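You operate a simulated robot arm through the tools that you are given. There is no shell and no other tool.

Carry out the task below with a simulated robot arm. There is one attempt and no reset: what you move stays moved.

## Task
Clamp the block with the blue end in the flat vice, brush the spatter off, then loosen the vice.
Fine: the wire brush with the teal back goes back to its spot; the block stays on the vice's bed; leave the stop and the other blocks. Set down upright: wire brush with the teal back. What is to be rubbed or washed off counts as gone when no trace of it is left.

Only the result counts: the job must be done as asked and must still hold three seconds after the hand-in. Knocking over, shifting, dropping, spilling or breaking anything else fails it.

## Robot
A 7-joint arm with a two-finger parallel gripper, fixed in place. Base frame: the origin is at the foot of the arm, x ahead of it, y to its left, z up; the work surface is at about z = 0. Units: mm, degrees, N and s.
With the tool pointing down near the work surface it reaches from about 260 to 680 mm from the base axis. Its first joint turns from -166.0 to 166.0 degrees. Payload 2.5 kg.
The tool frame sits at the grasp point between the pads (the TCP): z along the fingers, y along the line on which they close. The tips reach 30 mm beyond it. The gripper opens to 94 mm. The fingers are 28 mm wide and 10 mm thick; the gripper's body (50 by 96 mm) begins 55 mm behind the TCP.
Orientation is that of the tool frame in the base frame, as a unit quaternion [w, x, y, z]. With the fingers straight down and closing along the base's y, the tool's x points along the base's -x, its y along +y and its z along -z.

## Interface
- The arm moves only by the tool nudge_tool. Its arguments are lists of equal length, an entry for each row: "xyz": the shift along the tool's x, y, z in mm, a list of three; "rot": the turn, a rotation vector about the tool's x, y, z in degrees, a list of three; "jaw": the closure in counts, from 0 (fully open) to 255 (shut). In form: {"xyz": [[x, y, z], ...], "rot": [[rx, ry, rz], ...], "jaw": [jaw, ...]}. A call has 1 to 20 rows; each row shifts and turns the commanded pose from where the row before left it, along the tool's axes as they then stand. Rows are played at 5 a second. More than 50 mm and 8.6 degrees between two rows, or a gripper value outside its range, and nothing of the call is played. A pose out of reach is approached as far as the arm can. The call stops where the force on the tool passes 90 N (or 10 N more than at its start, if that is more) or the arm is blocked; 0.2 s more then pass. Each finger travels about 72 mm/s and halts on what it meets, pressing with about 40 N; the grip force reading is that of the motor and also rises with nothing between the fingers. The clock runs only during rows and for 0.2 s after the last one: add rows that do not move to give the fingers time. The reply holds the time, the measured pose of the TCP, the force on the tool along the base axes, the opening and the grip force, in the units named above and with some noise, with the torque about the TCP (base axes, N m) and any sound that the robot's microphone picked up, and new pictures: "views" is both (left out), scene, wrist or none.
- Cameras (640 x 400 px; columns grow to the right, rows downward): "scene" is fixed at [50.2, 649.8, 777.5]; the picture's right is [-0.84, -0.54, 0.00], its down [-0.43, 0.67, -0.61] and it looks along [0.33, -0.51, -0.79] (base axes); focal length 350 px, centre (320, 200). "wrist" rides on the gripper at [76, 14, -102] in the tool frame; the picture's right is [-0.18, 0.98, 0.00], its down [-0.75, -0.14, -0.64] and it looks along [-0.63, -0.12, 0.77] (tool axes); focal length 243 px, centre (320, 200). There is no depth. A picture from a camera that has moved, and an enlarged one, comes with that camera's place and axes in the base frame and with its lens.
- enlarge(camera, box): a new picture of the part [left, top, right, bottom] of that camera's present view, enlarged. No time passes.
- close_job(): hands the job in; it is judged then, once.

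Places have to be worked out from the pictures, the camera data and where the tool is seen. Open the gripper and draw the arm clear of the work before you hand the job in, unless the task says otherwise.

The tools are called after "Emit:" as a command line: name --argument value ..., lists and objects as JSON in quotes. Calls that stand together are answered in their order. nudge_tool: Moves the arm, as the interface text tells. Its arguments: {"type":"object","properties":{"xyz":{"type":"array"},"rot":{"type":"array"},"jaw":{"type":"array"},"views":{"type":"string","enum":["both","scene","wrist","none"]}},"required":["xyz","rot","jaw"]} The other tools are called the same way: enlarge (camera, box) takes an enlarged picture of a part of a camera's view; close_job () hands the job in.

At the start:

```text
time_s: 0.0
tcp_pos: [371.3, 231.1, 387.2]
tcp_rot: [0.001, 0.0, 1.0, 0.0]
contact_force: [0.6, -0.2, -0.7]
torque: [0.02, -0.01, 0.02]
width: 94.0
grasp_force: 0.0
```

scene: 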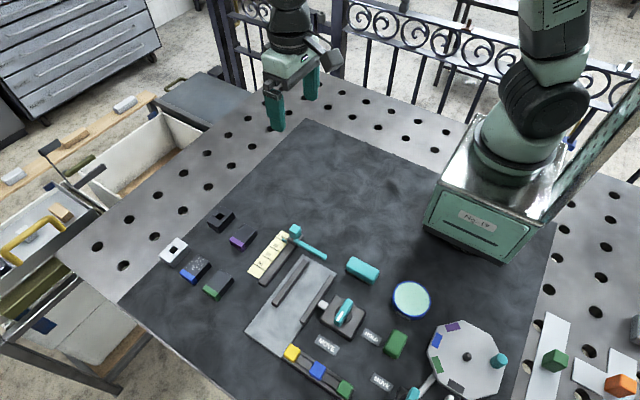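
wrist: 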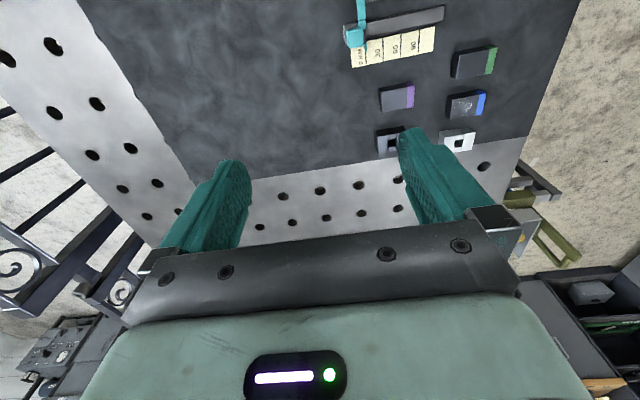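

I start by taking close-up pictures of the work area to identify the vice, blocks, brush and controls.

Emit:
enlarge --camera "scene" --box '[150, 200, 310, 300]'

Emit:
enlarge --camera "scene" --box '[230, 240, 390, 340]'

Emit:
enlarge --camera "scene" --box '[270, 300, 430, 400]'

Emit:
enlarge --camera "scene" --box '[380, 270, 540, 400]'

Emit:
enlarge --camera "wrist" --box '[320, 0, 520, 160]'

```text
4.00 times, centred on (230, 250) of scene
camera zoom: at [50.2, 649.8, 777.5], right [-0.84, -0.54, 0.0], down [-0.43, 0.67, -0.61], along [0.33, -0.51, -0.79], focal length 1402 px, centre (680, 0)
```

zoom: 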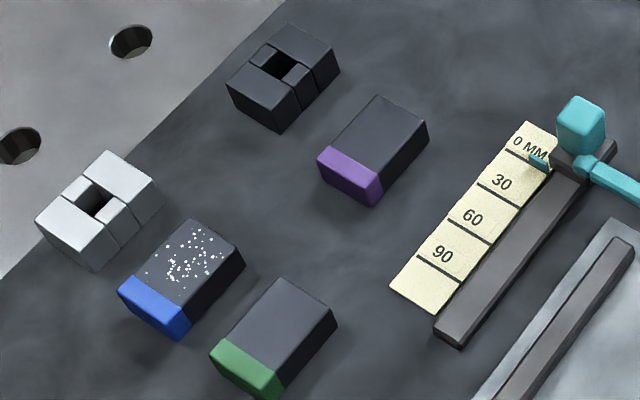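

```text
4.00 times, centred on (310, 290) of scene
camera zoom: at [50.2, 649.8, 777.5], right [-0.84, -0.54, 0.0], down [-0.43, 0.67, -0.61], along [0.33, -0.51, -0.79], focal length 1402 px, centre (360, -160)
```

zoom: 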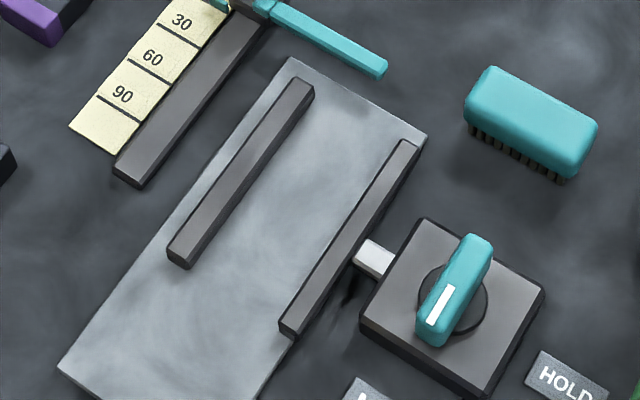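

```text
4.00 times, centred on (350, 350) of scene
camera zoom: at [50.2, 649.8, 777.5], right [-0.84, -0.54, 0.0], down [-0.43, 0.67, -0.61], along [0.33, -0.51, -0.79], focal length 1402 px, centre (200, -400)
```

zoom: 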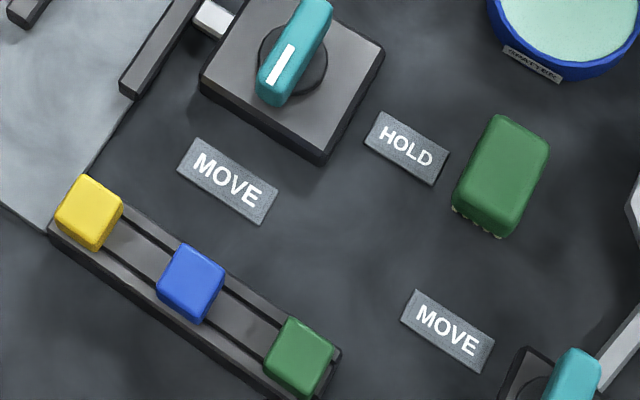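

```text
3.08 times, centred on (460, 335) of scene
camera zoom: at [50.2, 649.8, 777.5], right [-0.84, -0.54, 0.0], down [-0.43, 0.67, -0.61], along [0.33, -0.51, -0.79], focal length 1078 px, centre (-111, -215)
```

zoom: 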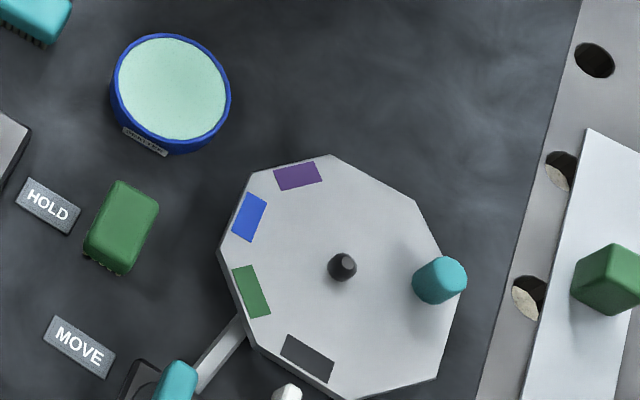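

```text
2.50 times, centred on (420, 80) of wrist
camera zoom: at [295.1, 245.2, 490.1], right [0.18, 0.98, 0.0], down [0.75, -0.14, 0.64], along [0.63, -0.12, -0.77], focal length 606 px, centre (70, 500)
```

zoom: 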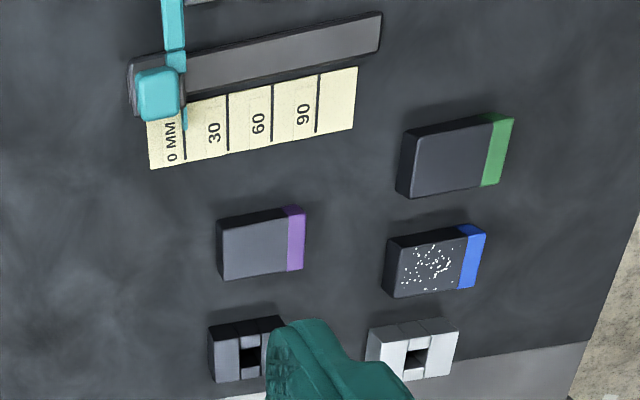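

The spattered block with the blue end looks to be near (500, 485). The vice jaws run along y at x≈219 and x≈292, y≈335–456. The teal brush is near (167, 284). The knob is near (150, 400), with MOVE toward +y and HOLD toward -x. I zoom in on the dish label and then move over the block for a better view.

Emit:
enlarge --camera "scene" --box '[390, 290, 430, 330]'

Emit:
nudge_tool --xyz '[[-12, 26, 26], [-12, 26, 26], [-12, 26, 26], [-12, 26, 26], [-12, 26, 26], [-12, 26, 26], [-12, 26, 26], [0, 0, 0]]' --rot '[[0, 0, 0], [0, 0, 0], [0, 0, 0], [0, 0, 0], [0, 0, 0], [0, 0, 0], [0, 0, 0], [0, 0, 0]]' --jaw '[0, 0, 0, 0, 0, 0, 0, 0]'

```text
10.00 times, centred on (410, 310) of scene
camera zoom: at [50.2, 649.8, 777.5], right [-0.84, -0.54, 0.0], down [-0.43, 0.67, -0.61], along [0.33, -0.51, -0.79], focal length 3504 px, centre (-580, -900)
```

zoom: 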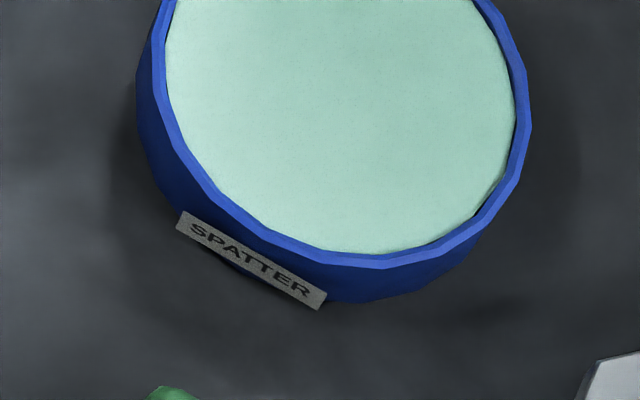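

```text
time_s: 1.8
tcp_pos: [455.5, 414.3, 203.3]
tcp_rot: [-0.001, -0.001, 1.0, 0.0]
contact_force: [1.0, -0.4, -1.0]
torque: [-0.02, -0.03, 0.02]
width: 93.9
grasp_force: 0.1
camera wrist: at [379.4, 427.3, 307.0], right [0.18, 0.98, 0.0], down [0.75, -0.14, 0.64], along [0.63, -0.12, -0.77], focal length 243 px, centre (320, 200)
```

scene: 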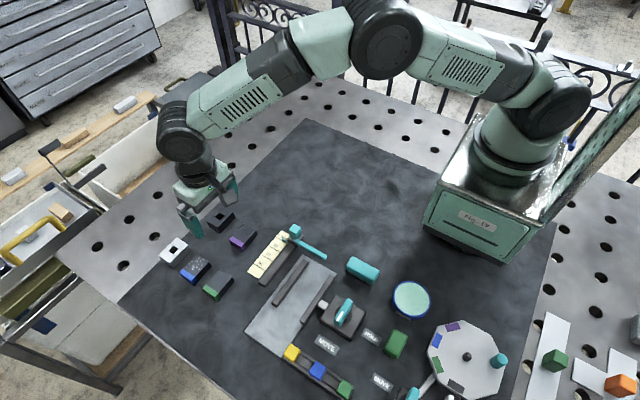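
wrist: 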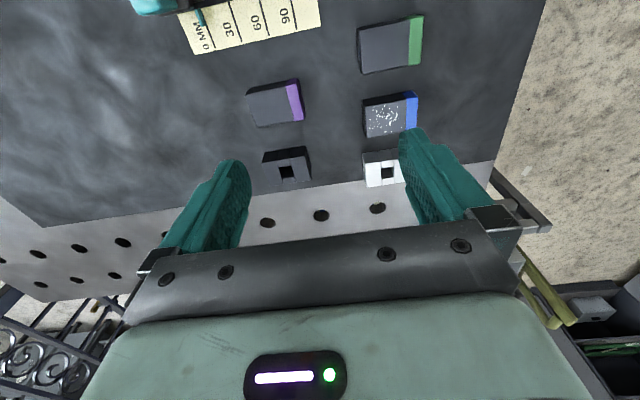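

The dish is labelled SPATTER; the task only asks for brushing, so I leave the dish alone for now. I zoom the wrist view to measure the block.

Emit:
enlarge --camera "wrist" --box '[340, 60, 460, 160]'

Emit:
enlarge --camera "scene" --box '[150, 220, 250, 310]'

```text
4.00 times, centred on (400, 110) of wrist
camera zoom: at [379.4, 427.3, 307.0], right [0.18, 0.98, 0.0], down [0.75, -0.14, 0.64], along [0.63, -0.12, -0.77], focal length 970 px, centre (0, 560)
```

zoom: 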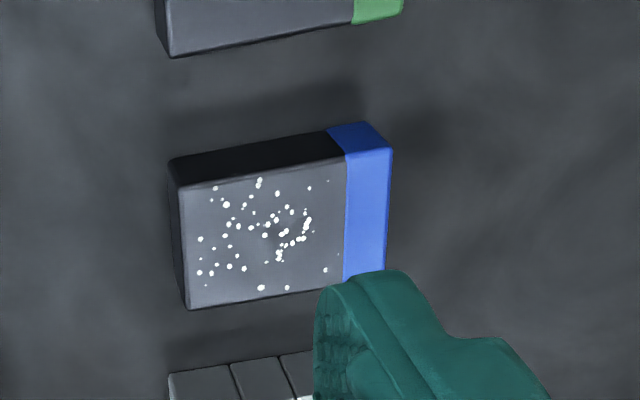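

```text
4.44 times, centred on (200, 265) of scene
camera zoom: at [50.2, 649.8, 777.5], right [-0.84, -0.54, 0.0], down [-0.43, 0.67, -0.61], along [0.33, -0.51, -0.79], focal length 1557 px, centre (853, -89)
```

zoom: 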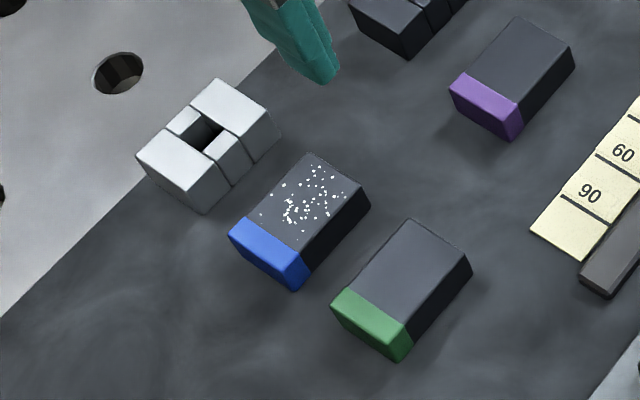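

The block measures about 40 x 58 x 25 mm, centred near (502, 490) at r≈701, which is slightly beyond the nominal reach. I move above it to see whether the arm can get there with the tool straight down.

Emit:
nudge_tool --xyz '[[-12, 19, 18], [-12, 19, 18], [-12, 19, 18], [-10.5, 18.7, 19], [0, 0, 0]]' --rot '[[0, 0, 0], [0, 0, 0], [0, 0, 0], [0, 0, 0], [0, 0, 0]]' --jaw '[0, 0, 0, 0, 0]'

```text
time_s: 3.0
tcp_pos: [482.9, 466.6, 138.1]
tcp_rot: [0.001, 0.0, 1.0, 0.0]
contact_force: [0.1, 0.0, -0.5]
torque: [0.02, 0.04, -0.02]
width: 93.7
grasp_force: 0.1
out of reach, approached as far as the arm can: row 3, 4
camera wrist: at [407.0, 480.4, 241.5], right [0.18, 0.98, 0.0], down [0.75, -0.14, 0.64], along [0.63, -0.12, -0.77], focal length 243 px, centre (320, 200)
```

scene: 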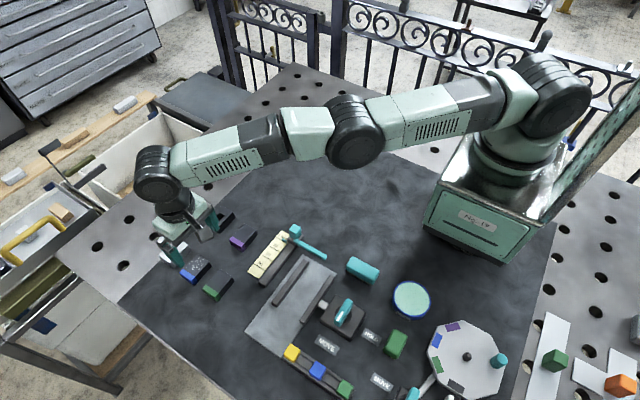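
wrist: 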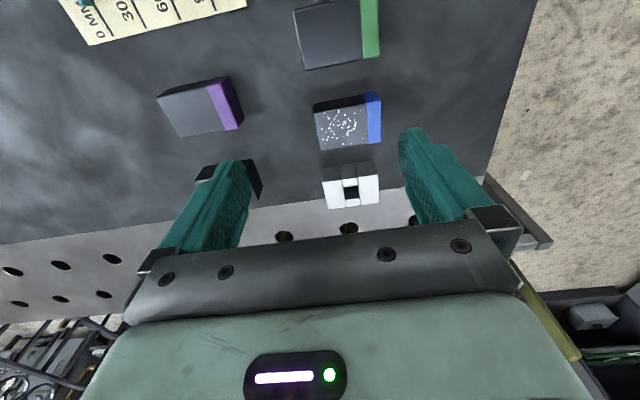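

Straight down, the arm tops out at r≈671. I tilt the fingers 16° outward about tool y, which keeps the closing line along y and brings the wrist nearer the base.

Emit:
nudge_tool --xyz '[[0, 0, 0], [0, 0, 0], [0, 0, 0], [0, 0, 0]]' --rot '[[0, -8, 0], [0, -8, 0], [0, 0, 0], [0, 0, 0]]' --jaw '[0, 0, 0, 0]'

```text
time_s: 4.0
tcp_pos: [484.3, 465.8, 139.7]
tcp_rot: [0.14, 0.0, 0.99, 0.0]
contact_force: [0.2, 0.8, 1.0]
torque: [0.02, 0.0, 0.0]
width: 94.0
grasp_force: 0.1
camera wrist: at [381.1, 479.8, 217.8], right [0.18, 0.98, 0.05], down [0.55, -0.14, 0.83], along [0.82, -0.12, -0.56], focal length 243 px, centre (320, 200)
```

scene: 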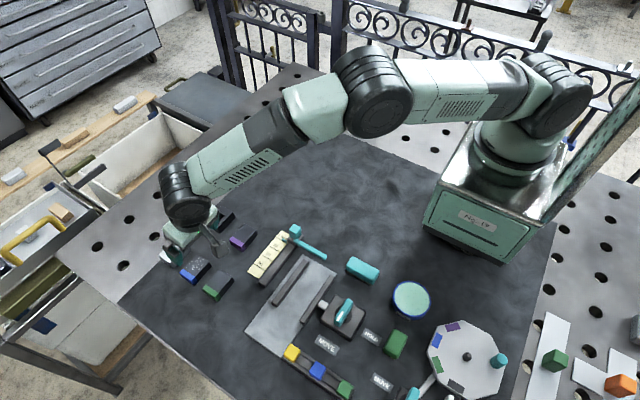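
wrist: 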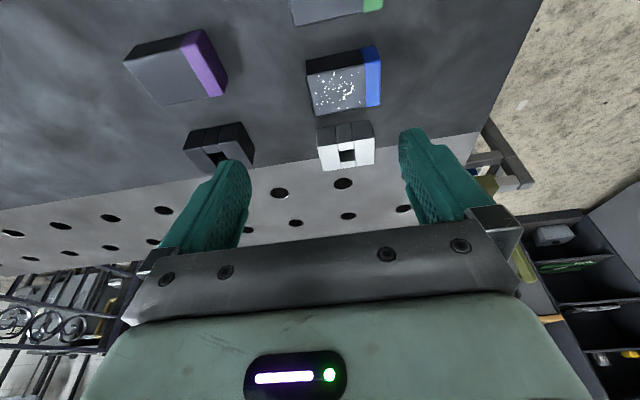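

The arm keeps its commanded pose at the point it reached, so I can now move closer, to about (496, 490, 90), and look again.

Emit:
nudge_tool --xyz '[[0.6, 8, 16.8], [0.7, 8.2, 16.8], [0.7, 8, 16.8], [0, 0, 0]]' --rot '[[0, 0, 0], [0, 0, 0], [0, 0, 0], [0, 0, 0]]' --jaw '[0, 0, 0, 0]'

```text
time_s: 5.0
tcp_pos: [492.8, 490.4, 91.1]
tcp_rot: [0.14, 0.0, 0.99, 0.0]
contact_force: [1.3, -0.6, -0.2]
torque: [0.0, 0.0, -0.02]
width: 94.3
grasp_force: 0.1
camera wrist: at [392.8, 504.9, 169.3], right [0.18, 0.98, 0.05], down [0.55, -0.14, 0.82], along [0.82, -0.12, -0.56], focal length 243 px, centre (320, 200)
```

scene: 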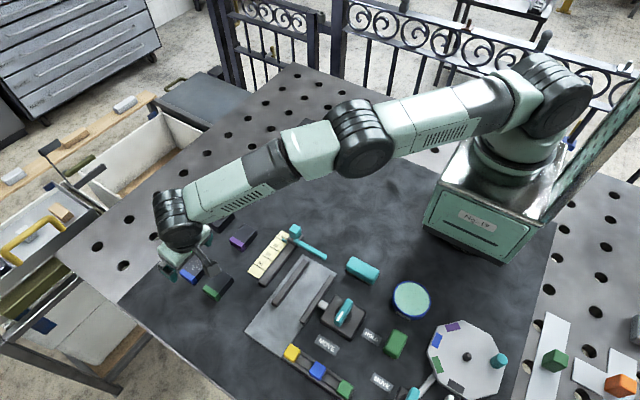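
wrist: 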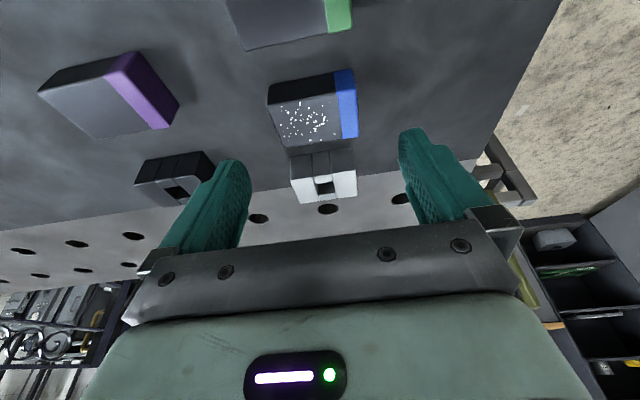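

Let me zoom in to refine the block's position relative to the fingers.

Emit:
enlarge --camera "wrist" --box '[220, 50, 420, 175]'

Emit:
enlarge --camera "scene" --box '[140, 210, 260, 310]'

```text
3.20 times, centred on (320, 112) of wrist
camera zoom: at [392.8, 504.9, 169.3], right [0.18, 0.98, 0.05], down [0.55, -0.14, 0.82], along [0.82, -0.12, -0.56], focal length 776 px, centre (320, 480)
```

zoom: 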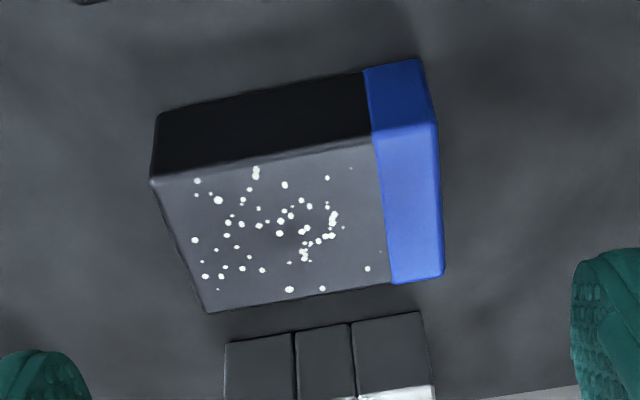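

```text
4.00 times, centred on (200, 260) of scene
camera zoom: at [50.2, 649.8, 777.5], right [-0.84, -0.54, 0.0], down [-0.43, 0.67, -0.61], along [0.33, -0.51, -0.79], focal length 1402 px, centre (800, -40)
```

zoom: 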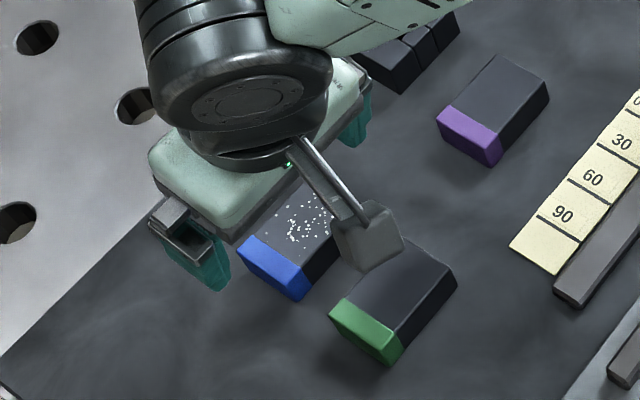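

The block is centred at (503, 490) with its top at about z=25, and the TCP is lined up in y. I descend to about (496, 490, 37) with the jaws open.

Emit:
nudge_tool --xyz '[[3.9, -0.1, 17.6], [3.9, -0.1, 17.6], [4.0, -0.1, 17.6], [0, 0, 0]]' --rot '[[0, 0, 0], [0, 0, 0], [0, 0, 0], [0, 0, 0]]' --jaw '[0, 0, 0, 0]'

```text
time_s: 6.0
tcp_pos: [495.1, 487.5, 37.2]
tcp_rot: [0.139, 0.001, 0.99, 0.0]
contact_force: [0.8, -0.3, -0.4]
torque: [-0.03, -0.02, 0.02]
width: 94.0
grasp_force: 0.1
out of reach, approached as far as the arm can: row 3
camera wrist: at [393.6, 501.4, 115.1], right [0.18, 0.98, 0.05], down [0.55, -0.14, 0.82], along [0.82, -0.12, -0.56], focal length 243 px, centre (320, 200)
```

scene: 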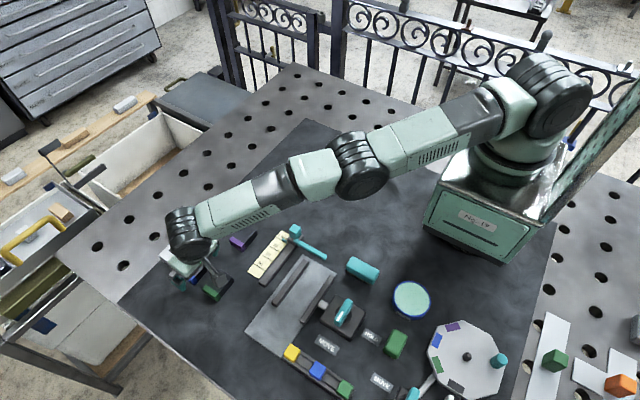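
wrist: 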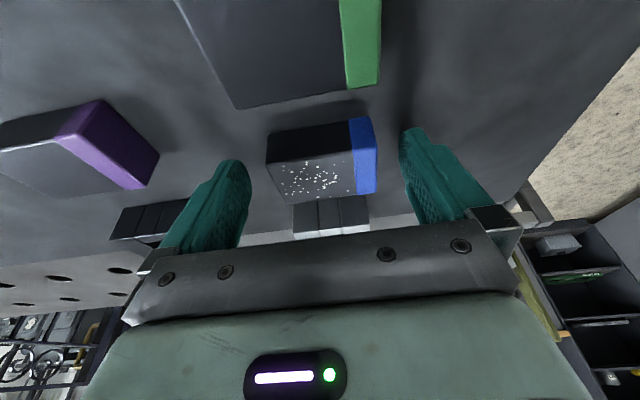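

The reach limit left the TCP at (495, 487.5, 37), which is good enough. No contact is felt, so I close the fingers on the block's ends.

Emit:
nudge_tool --xyz '[[0, 0, 0], [0, 0, 0], [0, 0, 0], [0, 0, 0], [0, 0, 0]]' --rot '[[0, 0, 0], [0, 0, 0], [0, 0, 0], [0, 0, 0], [0, 0, 0]]' --jaw '[80, 120, 255, 255, 255]'

```text
time_s: 7.2
tcp_pos: [494.1, 488.2, 36.4]
tcp_rot: [0.139, -0.001, 0.99, 0.0]
contact_force: [-1.6, -0.9, -0.5]
torque: [0.13, -0.05, 0.0]
width: 59.6
grasp_force: 40.2
camera wrist: at [393.5, 501.5, 115.2], right [0.18, 0.98, 0.05], down [0.55, -0.14, 0.82], along [0.82, -0.12, -0.56], focal length 243 px, centre (320, 200)
```

scene: 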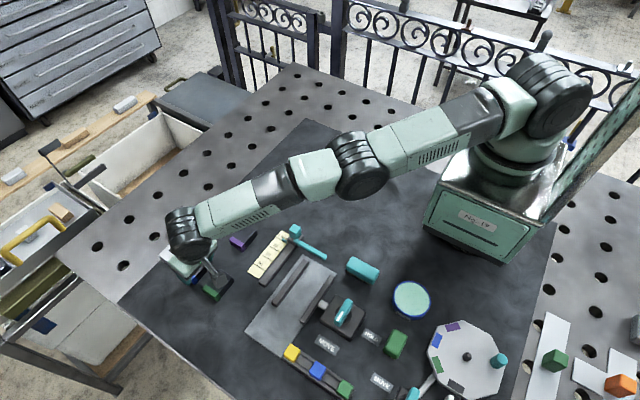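
wrist: 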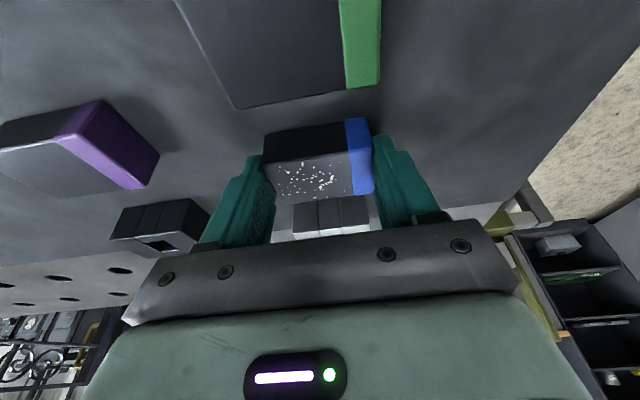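

The grip is good (width 59.6, 40 N). I lift the block straight up by about 90 mm.

Emit:
nudge_tool --xyz '[[-4.1, 0, -14.4], [-8.3, 0, -28.8], [-8.3, 0, -28.8], [-4.1, 0, -14.4], [0, 0, 0]]' --rot '[[0, 0, 0], [0, 0, 0], [0, 0, 0], [0, 0, 0], [0, 0, 0]]' --jaw '[255, 255, 255, 255, 255]'

Emit:
enlarge --camera "scene" --box '[235, 240, 365, 365]'

```text
time_s: 8.4
tcp_pos: [493.9, 487.6, 128.5]
tcp_rot: [0.139, 0.0, 0.99, 0.0]
contact_force: [0.9, 0.3, -1.2]
torque: [-0.01, -0.02, 0.03]
width: 0.0
grasp_force: 33.2
camera wrist: at [393.1, 501.4, 206.4], right [0.18, 0.98, 0.05], down [0.55, -0.14, 0.82], along [0.82, -0.12, -0.56], focal length 243 px, centre (320, 200)
```

scene: 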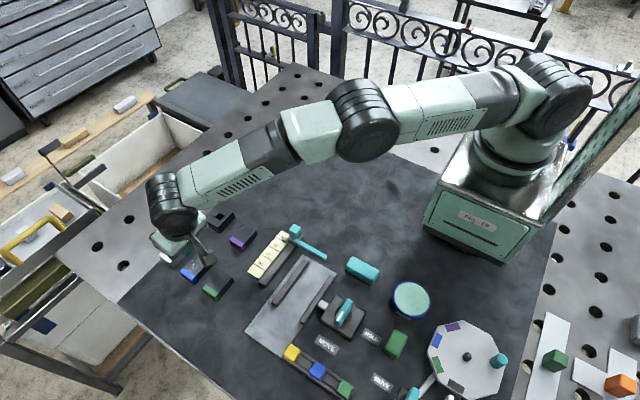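
wrist: 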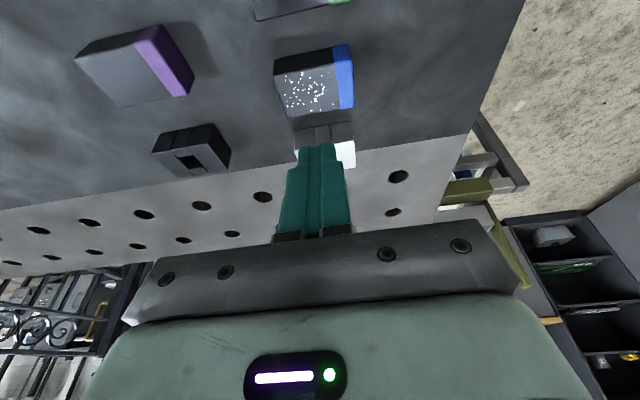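

```text
3.20 times, centred on (300, 302) of scene
camera zoom: at [50.2, 649.8, 777.5], right [-0.84, -0.54, 0.0], down [-0.43, 0.67, -0.61], along [0.33, -0.51, -0.79], focal length 1121 px, centre (384, -128)
```

zoom: 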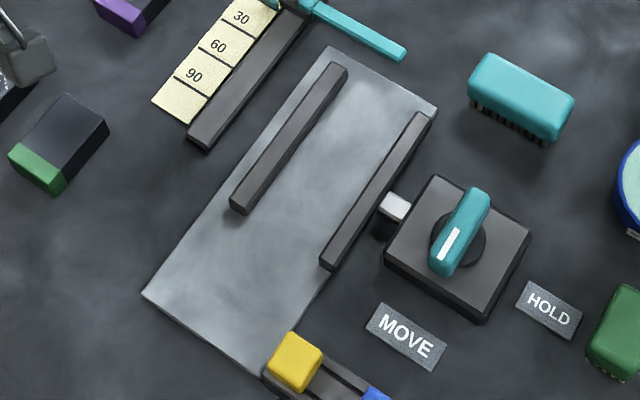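

The fingers shut to width 0, so the block slipped out during the lift. It still appears to sit upright on the mat. I zoom in to check its position and the shape of the fingertips.

Emit:
enlarge --camera "wrist" --box '[230, 30, 390, 130]'

Emit:
enlarge --camera "wrist" --box '[240, 120, 400, 250]'

Emit:
enlarge --camera "scene" --box '[140, 210, 260, 310]'

```text
4.00 times, centred on (310, 80) of wrist
camera zoom: at [393.1, 501.4, 206.4], right [0.18, 0.98, 0.05], down [0.55, -0.14, 0.82], along [0.82, -0.12, -0.56], focal length 970 px, centre (360, 680)
```

zoom: 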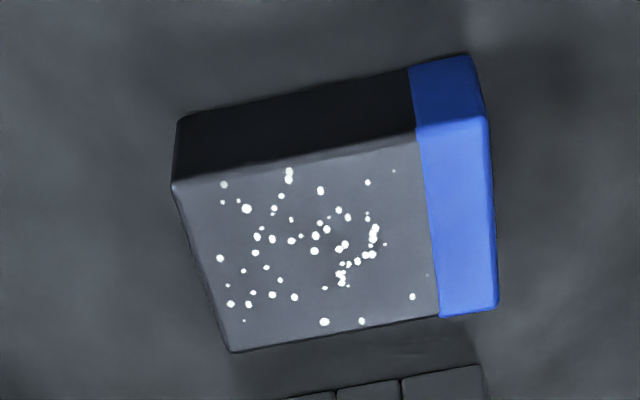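

```text
3.08 times, centred on (320, 185) of wrist
camera zoom: at [393.1, 501.4, 206.4], right [0.18, 0.98, 0.05], down [0.55, -0.14, 0.82], along [0.82, -0.12, -0.56], focal length 746 px, centre (320, 246)
```

zoom: 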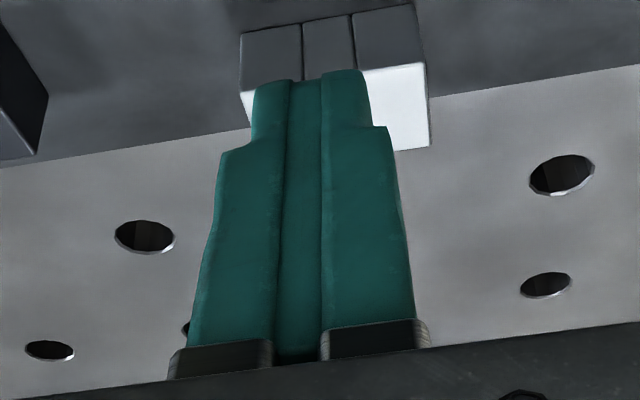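

```text
4.00 times, centred on (200, 260) of scene
camera zoom: at [50.2, 649.8, 777.5], right [-0.84, -0.54, 0.0], down [-0.43, 0.67, -0.61], along [0.33, -0.51, -0.79], focal length 1402 px, centre (800, -40)
```

zoom: 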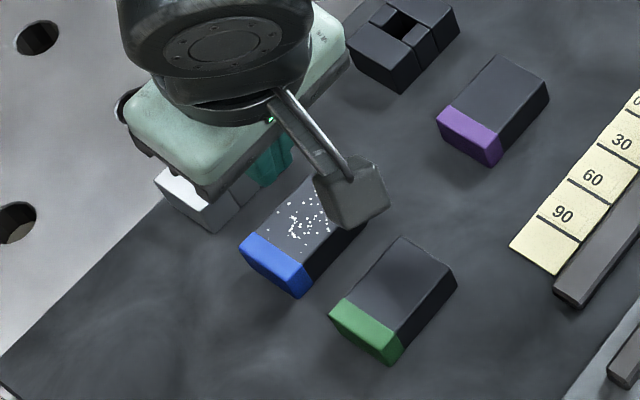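

The block still stands flat at about (503.7, 488.2), so it just slid out of the pads. I reopen, lean 4° further to gain reach, and go back down slightly deeper and better centred.

Emit:
nudge_tool --xyz '[[0, 0, 0], [0, 0, 0], [0, 0, 0], [8.4, 0.2, 24.5], [8.4, 0.2, 24.5], [8.4, 0.2, 24.5], [2.4, 0, 7.0], [2.5, 0, 7.0], [0, 0, 0]]' --rot '[[0, -4, 0], [0, 0, 0], [0, 0, 0], [0, 0, 0], [0, 0, 0], [0, 0, 0], [0, 0, 0], [0, 0, 0], [0, 0, 0]]' --jaw '[0, 0, 0, 0, 0, 0, 0, 0, 0]'

```text
time_s: 10.4
tcp_pos: [495.4, 488.3, 35.8]
tcp_rot: [0.173, 0.0, 0.985, 0.0]
contact_force: [0.5, -0.1, -0.6]
torque: [0.01, 0.0, -0.04]
width: 93.9
grasp_force: 0.2
camera wrist: at [389.6, 501.8, 106.8], right [0.17, 0.98, 0.06], down [0.49, -0.14, 0.86], along [0.86, -0.12, -0.5], focal length 243 px, centre (320, 200)
```

scene: 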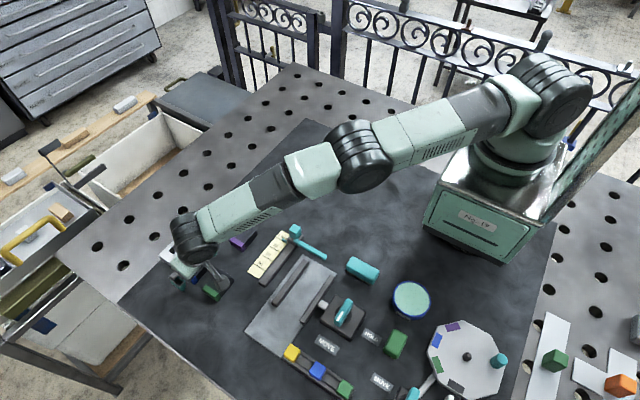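
wrist: 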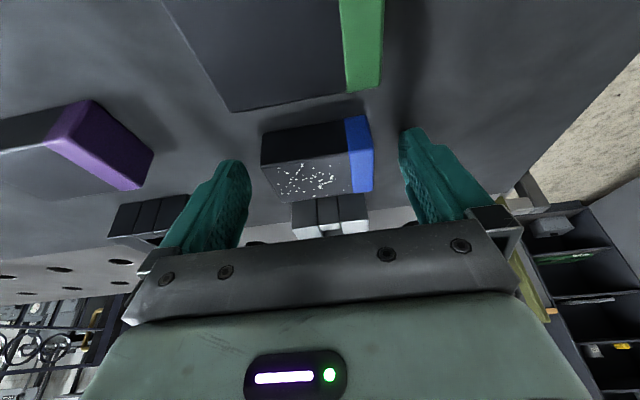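

I reached (495.4, 488.3, 35.8) with no contact. I close and give the fingers time to settle before any lift.

Emit:
nudge_tool --xyz '[[0, 0, 0], [0, 0, 0], [0, 0, 0], [0, 0, 0], [0, 0, 0], [0, 0, 0]]' --rot '[[0, 0, 0], [0, 0, 0], [0, 0, 0], [0, 0, 0], [0, 0, 0], [0, 0, 0]]' --jaw '[80, 255, 255, 255, 255, 255]' --views "wrist"

Emit:
enlarge --camera "wrist" --box '[220, 100, 420, 225]'

```text
time_s: 11.8
tcp_pos: [496.8, 487.9, 35.8]
tcp_rot: [0.174, 0.0, 0.985, 0.0]
contact_force: [1.0, -0.8, 0.3]
torque: [0.09, -0.01, -0.05]
width: 59.7
grasp_force: 40.1
camera wrist: at [389.6, 501.7, 106.9], right [0.17, 0.98, 0.06], down [0.49, -0.14, 0.86], along [0.86, -0.12, -0.5], focal length 243 px, centre (320, 200)
```

wrist: 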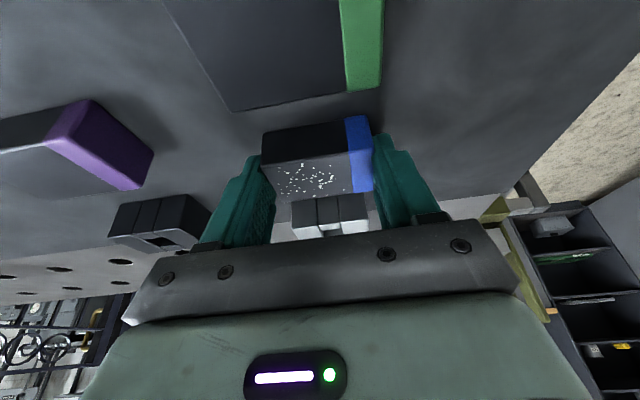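

```text
3.20 times, centred on (320, 162) of wrist
camera zoom: at [389.6, 501.7, 106.9], right [0.17, 0.98, 0.06], down [0.49, -0.14, 0.86], along [0.86, -0.12, -0.5], focal length 776 px, centre (320, 320)
```

zoom: 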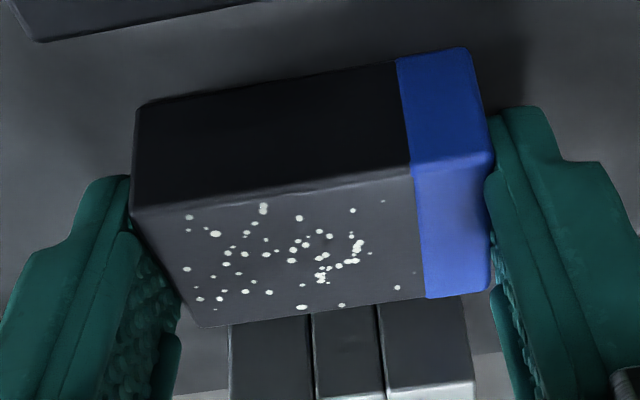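

The pads look flush on both ends. I lift slowly by 10 mm and check the readings.

Emit:
nudge_tool --xyz '[[-0.7, 0, -1.9], [-0.9, 0, -2.4], [-0.9, 0, -2.5], [-0.9, 0, -2.5], [0, 0, 0]]' --rot '[[0, 0, 0], [0, 0, 0], [0, 0, 0], [0, 0, 0], [0, 0, 0]]' --jaw '[255, 255, 255, 255, 255]' --views "wrist"

Emit:
enlarge --camera "wrist" --box '[220, 100, 420, 225]'

```text
time_s: 13.0
tcp_pos: [496.3, 488.6, 45.2]
tcp_rot: [0.173, 0.0, 0.985, 0.0]
contact_force: [0.1, -0.4, -4.6]
torque: [0.02, 0.06, 0.05]
width: 59.6
grasp_force: 39.9
camera wrist: at [390.4, 501.9, 115.7], right [0.17, 0.98, 0.06], down [0.49, -0.14, 0.86], along [0.85, -0.12, -0.5], focal length 243 px, centre (320, 200)
```

wrist: 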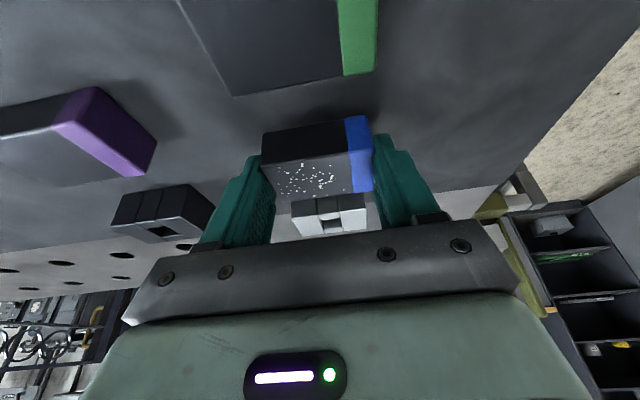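

```text
3.20 times, centred on (320, 162) of wrist
camera zoom: at [390.4, 501.9, 115.7], right [0.17, 0.98, 0.06], down [0.49, -0.14, 0.86], along [0.85, -0.12, -0.5], focal length 776 px, centre (320, 320)
```

zoom: 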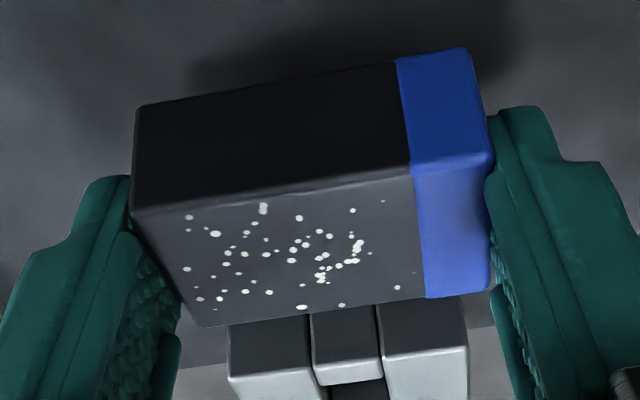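

The block is off the mat: the load is about 4.6 N and the width is steady at 59.6. I keep lifting at a gentle pace to about z=110.

Emit:
nudge_tool --xyz '[[-1.0, 0, -2.8], [-1.7, 0, -4.7], [-2.4, 0, -6.6], [-2.7, 0, -7.5], [-2.7, 0, -7.5], [-2.7, 0, -7.5], [-2.7, 0, -7.5], [-2.4, 0, -6.6], [-2.0, 0, -5.5], [-1.4, 0, -3.8], [0, 0, 0]]' --rot '[[0, 0, 0], [0, 0, 0], [0, 0, 0], [0, 0, 0], [0, 0, 0], [0, 0, 0], [0, 0, 0], [0, 0, 0], [0, 0, 0], [0, 0, 0], [0, 0, 0]]' --jaw '[255, 255, 255, 255, 255, 255, 255, 255, 255, 255, 255]'

```text
time_s: 15.4
tcp_pos: [496.1, 488.0, 110.3]
tcp_rot: [0.173, 0.0, 0.985, 0.0]
contact_force: [-0.3, 0.3, -3.9]
torque: [0.02, 0.04, 0.0]
width: 59.7
grasp_force: 39.5
camera wrist: at [390.1, 501.9, 180.3], right [0.17, 0.98, 0.06], down [0.49, -0.14, 0.86], along [0.85, -0.12, -0.5], focal length 243 px, centre (320, 200)
```

scene: 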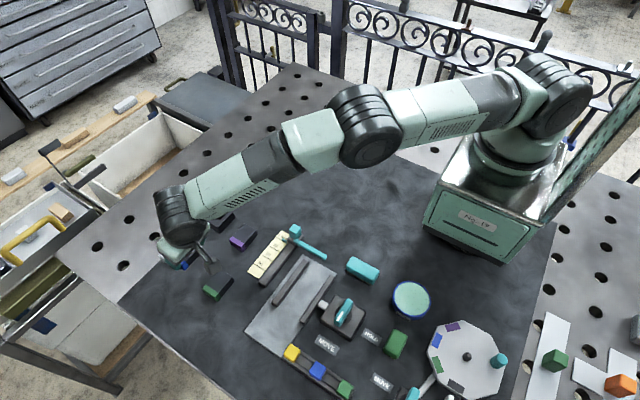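
wrist: 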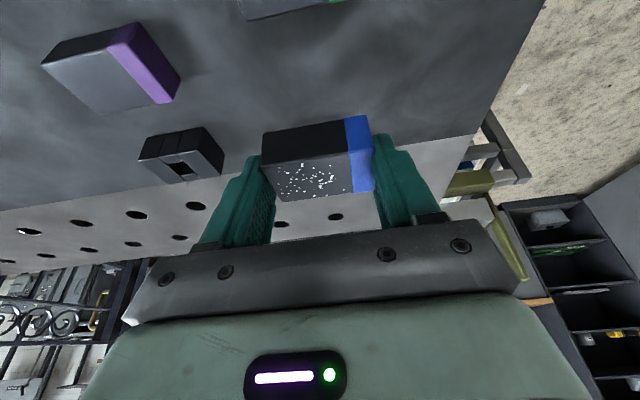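

The block is held steadily. I carry it at constant height to above the gap between the vice jaws (TCP about (254, 395)), moving smoothly.

Emit:
nudge_tool --xyz '[[5.6, -2.3, -2.0], [9.8, -4.0, -3.6], [14.0, -5.7, -5.1], [14.0, -5.7, -5.1], [14.0, -5.7, -5.1], [14.0, -5.7, -5.1], [14.0, -5.7, -5.1], [14.0, -5.8, -5.1], [14.0, -5.8, -5.1], [14.0, -5.8, -5.1], [14.0, -5.8, -5.1], [14.0, -5.8, -5.1], [14.0, -5.8, -5.1], [14.0, -5.8, -5.1], [14.0, -5.8, -5.2], [14.0, -5.8, -5.2], [9.8, -4.0, -3.6], [5.6, -2.3, -2.0], [0, 0, 0]]' --rot '[[0, 0, 0], [0, 0, 0], [0, 0, 0], [0, 0, 0], [0, 0, 0], [0, 0, 0], [0, 0, 0], [0, 0, 0], [0, 0, 0], [0, 0, 0], [0, 0, 0], [0, 0, 0], [0, 0, 0], [0, 0, 0], [0, 0, 0], [0, 0, 0], [0, 0, 0], [0, 0, 0], [0, 0, 0]]' --jaw '[255, 255, 255, 255, 255, 255, 255, 255, 255, 255, 255, 255, 255, 255, 255, 255, 255, 255, 255]'

```text
time_s: 19.4
tcp_pos: [255.0, 396.1, 110.4]
tcp_rot: [0.173, 0.0, 0.985, 0.0]
contact_force: [0.1, -0.2, -4.6]
torque: [0.0, 0.05, 0.03]
width: 59.7
grasp_force: 40.0
camera wrist: at [148.7, 409.2, 181.1], right [0.17, 0.98, 0.06], down [0.49, -0.14, 0.86], along [0.86, -0.12, -0.5], focal length 243 px, centre (320, 200)
```

scene: 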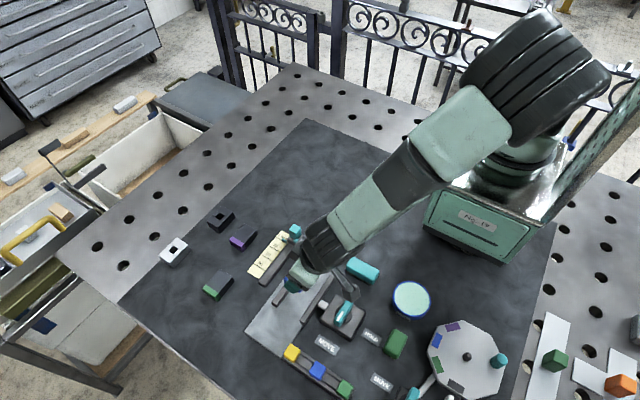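
wrist: 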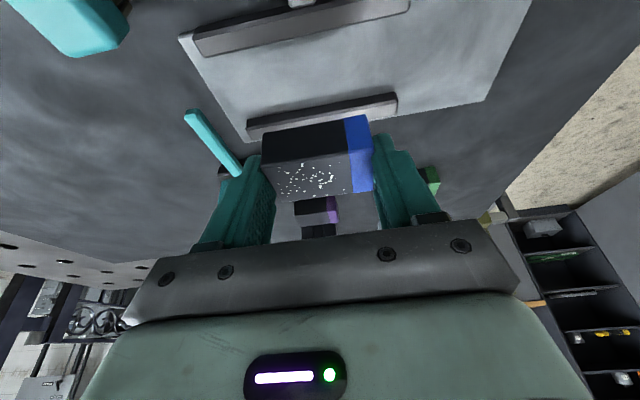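

The block hangs above the vice. I zoom in on both views to refine the jaw and bed positions before lowering.

Emit:
enlarge --camera "wrist" --box '[170, 0, 530, 150]'

Emit:
enlarge --camera "scene" --box '[240, 230, 400, 350]'

```text
1.78 times, centred on (350, 75) of wrist
camera zoom: at [148.7, 409.2, 181.1], right [0.17, 0.98, 0.06], down [0.49, -0.14, 0.86], along [0.86, -0.12, -0.5], focal length 431 px, centre (267, 422)
```

zoom: 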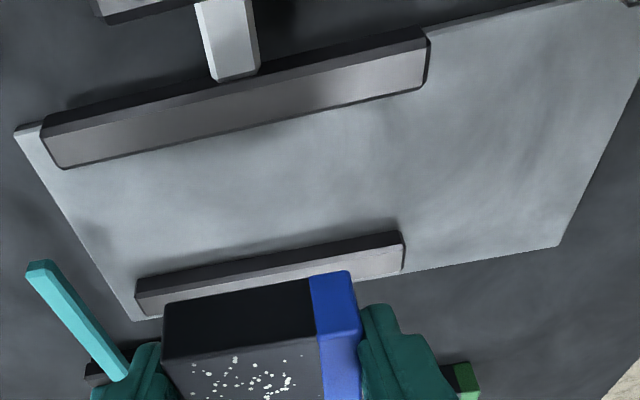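

```text
3.33 times, centred on (320, 290) of scene
camera zoom: at [50.2, 649.8, 777.5], right [-0.84, -0.54, 0.0], down [-0.43, 0.67, -0.61], along [0.33, -0.51, -0.79], focal length 1168 px, centre (320, -100)
```

zoom: 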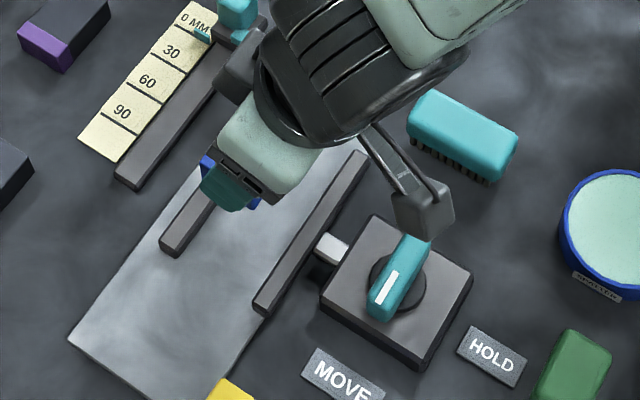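

I put the jaw inner faces at x≈225 and 287.5, the bed top at z≈6 and the jaw tops at z≈18. The block would sit at x≈243–283, clear of both jaws. I lower it 58 mm and check again.

Emit:
nudge_tool --xyz '[[2.0, 0, 5.6], [3.4, 0, 9.4], [3.4, 0, 9.4], [3.4, 0, 9.4], [3.4, 0, 9.4], [2.7, 0, 7.5], [1.5, 0, 3.8], [0, 0, 0]]' --rot '[[0, 0, 0], [0, 0, 0], [0, 0, 0], [0, 0, 0], [0, 0, 0], [0, 0, 0], [0, 0, 0], [0, 0, 0]]' --jaw '[255, 255, 255, 255, 255, 255, 255, 255]'

Emit:
enlarge --camera "scene" --box '[240, 230, 400, 350]'

Emit:
enlarge --camera "wrist" --box '[170, 20, 490, 220]'

```text
time_s: 21.2
tcp_pos: [255.8, 395.8, 52.1]
tcp_rot: [0.173, 0.0, 0.985, 0.0]
contact_force: [-0.8, 0.6, -5.8]
torque: [0.01, 0.06, 0.01]
width: 59.8
grasp_force: 40.0
camera wrist: at [149.4, 408.9, 122.5], right [0.17, 0.98, 0.06], down [0.49, -0.14, 0.86], along [0.86, -0.12, -0.5], focal length 243 px, centre (320, 200)
```

scene: 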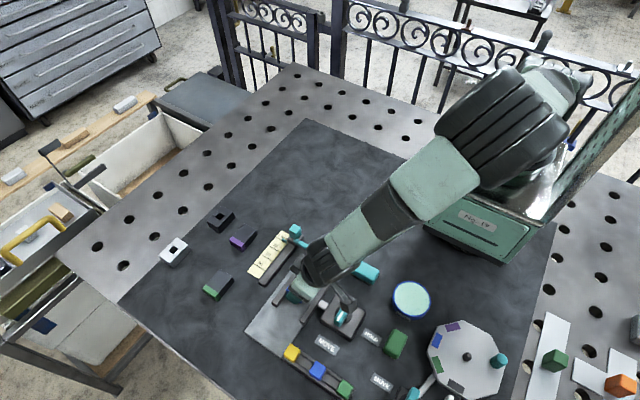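
wrist: 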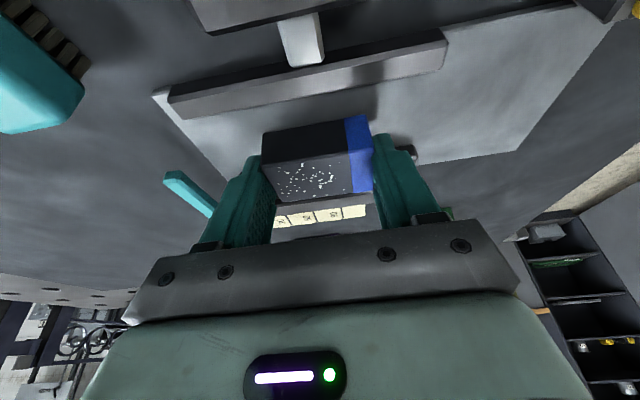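

```text
3.33 times, centred on (320, 290) of scene
camera zoom: at [50.2, 649.8, 777.5], right [-0.84, -0.54, 0.0], down [-0.43, 0.67, -0.61], along [0.33, -0.51, -0.79], focal length 1168 px, centre (320, -100)
```

zoom: 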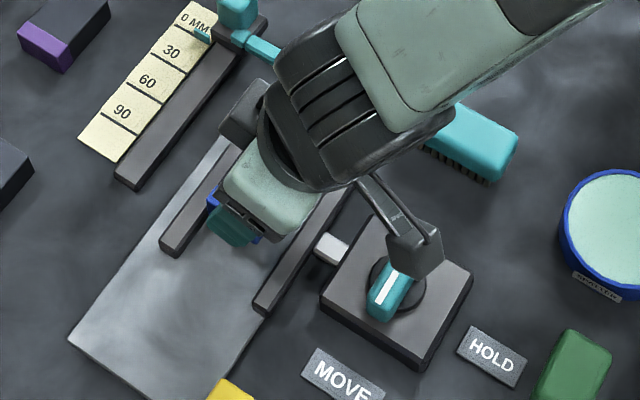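

```text
2.00 times, centred on (330, 120) of wrist
camera zoom: at [149.4, 408.9, 122.5], right [0.17, 0.98, 0.06], down [0.49, -0.14, 0.86], along [0.86, -0.12, -0.5], focal length 485 px, centre (300, 360)
```

zoom: 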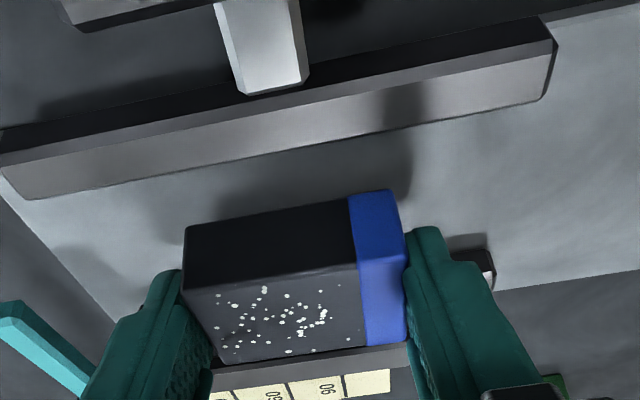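

The block bottom is now at about z≈16, just inside the jaws, and the camera still clears the knob. I lower the last ~10 mm in small steps, watching for bed contact.

Emit:
nudge_tool --xyz '[[0.7, 0, 1.9], [0.7, 0, 1.9], [0.7, 0, 1.9], [0.5, 0, 1.4], [0, 0, 0]]' --rot '[[0, 0, 0], [0, 0, 0], [0, 0, 0], [0, 0, 0], [0, 0, 0]]' --jaw '[255, 255, 255, 255, 255]' --views "none"

```text
time_s: 22.4
tcp_pos: [255.7, 394.6, 43.3]
tcp_rot: [0.173, 0.0, 0.985, 0.0]
contact_force: [-0.5, -0.2, -3.9]
torque: [-0.01, 0.08, -0.05]
width: 59.9
grasp_force: 39.6
```

No contact yet at z≈43–44. I keep going down in 0.7 mm steps.

Emit:
nudge_tool --xyz '[[0.24, 0, 0.66], [0.24, 0, 0.66], [0, 0, 0]]' --rot '[[0, 0, 0], [0, 0, 0], [0, 0, 0]]' --jaw '[255, 255, 255]' --views "none"

Emit:
nudge_tool --xyz '[[0.24, 0, 0.66], [0.24, 0, 0.66], [0, 0, 0]]' --rot '[[0, 0, 0], [0, 0, 0], [0, 0, 0]]' --jaw '[255, 255, 255]' --views "none"

```text
time_s: 23.2
tcp_pos: [255.9, 396.0, 42.4]
tcp_rot: [0.174, 0.0, 0.985, 0.0]
contact_force: [-0.4, 0.8, -4.0]
torque: [0.0, 0.04, 0.0]
width: 59.6
grasp_force: 39.4
```

```text
time_s: 24.0
tcp_pos: [257.0, 394.6, 42.0]
tcp_rot: [0.174, 0.0, 0.985, 0.0]
contact_force: [-6.2, -7.6, 22.6]
torque: [-0.32, 0.36, 0.07]
width: 59.7
grasp_force: 40.0
```

The bed is reached, with about 22 N upward. I ease off 0.5 mm and open the fingers slowly.

Emit:
nudge_tool --xyz '[[-0.17, 0, -0.47], [0, 0, 0], [0, 0, 0], [0, 0, 0], [0, 0, 0]]' --rot '[[0, 0, 0], [0, 0, 0], [0, 0, 0], [0, 0, 0], [0, 0, 0]]' --jaw '[255, 80, 70, 20, 0]'

```text
time_s: 25.2
tcp_pos: [256.8, 395.6, 41.9]
tcp_rot: [0.173, 0.0, 0.985, 0.0]
contact_force: [0.1, 0.7, -0.1]
torque: [0.01, 0.03, 0.0]
width: 94.1
grasp_force: 0.1
camera wrist: at [150.1, 408.9, 112.5], right [0.17, 0.98, 0.06], down [0.49, -0.14, 0.86], along [0.86, -0.12, -0.5], focal length 243 px, centre (320, 200)
```

scene: 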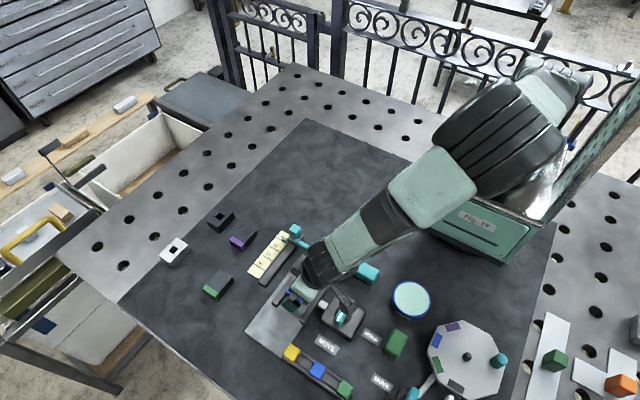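
wrist: 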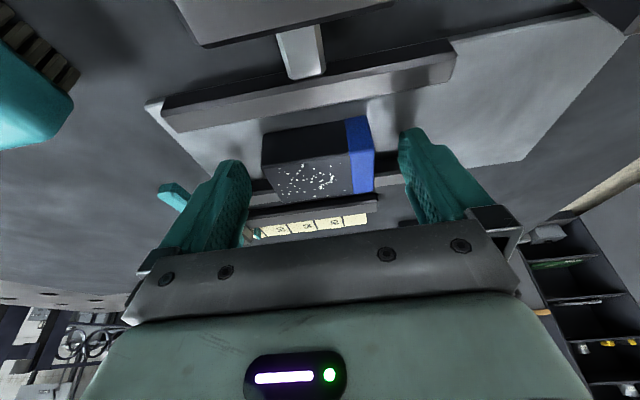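

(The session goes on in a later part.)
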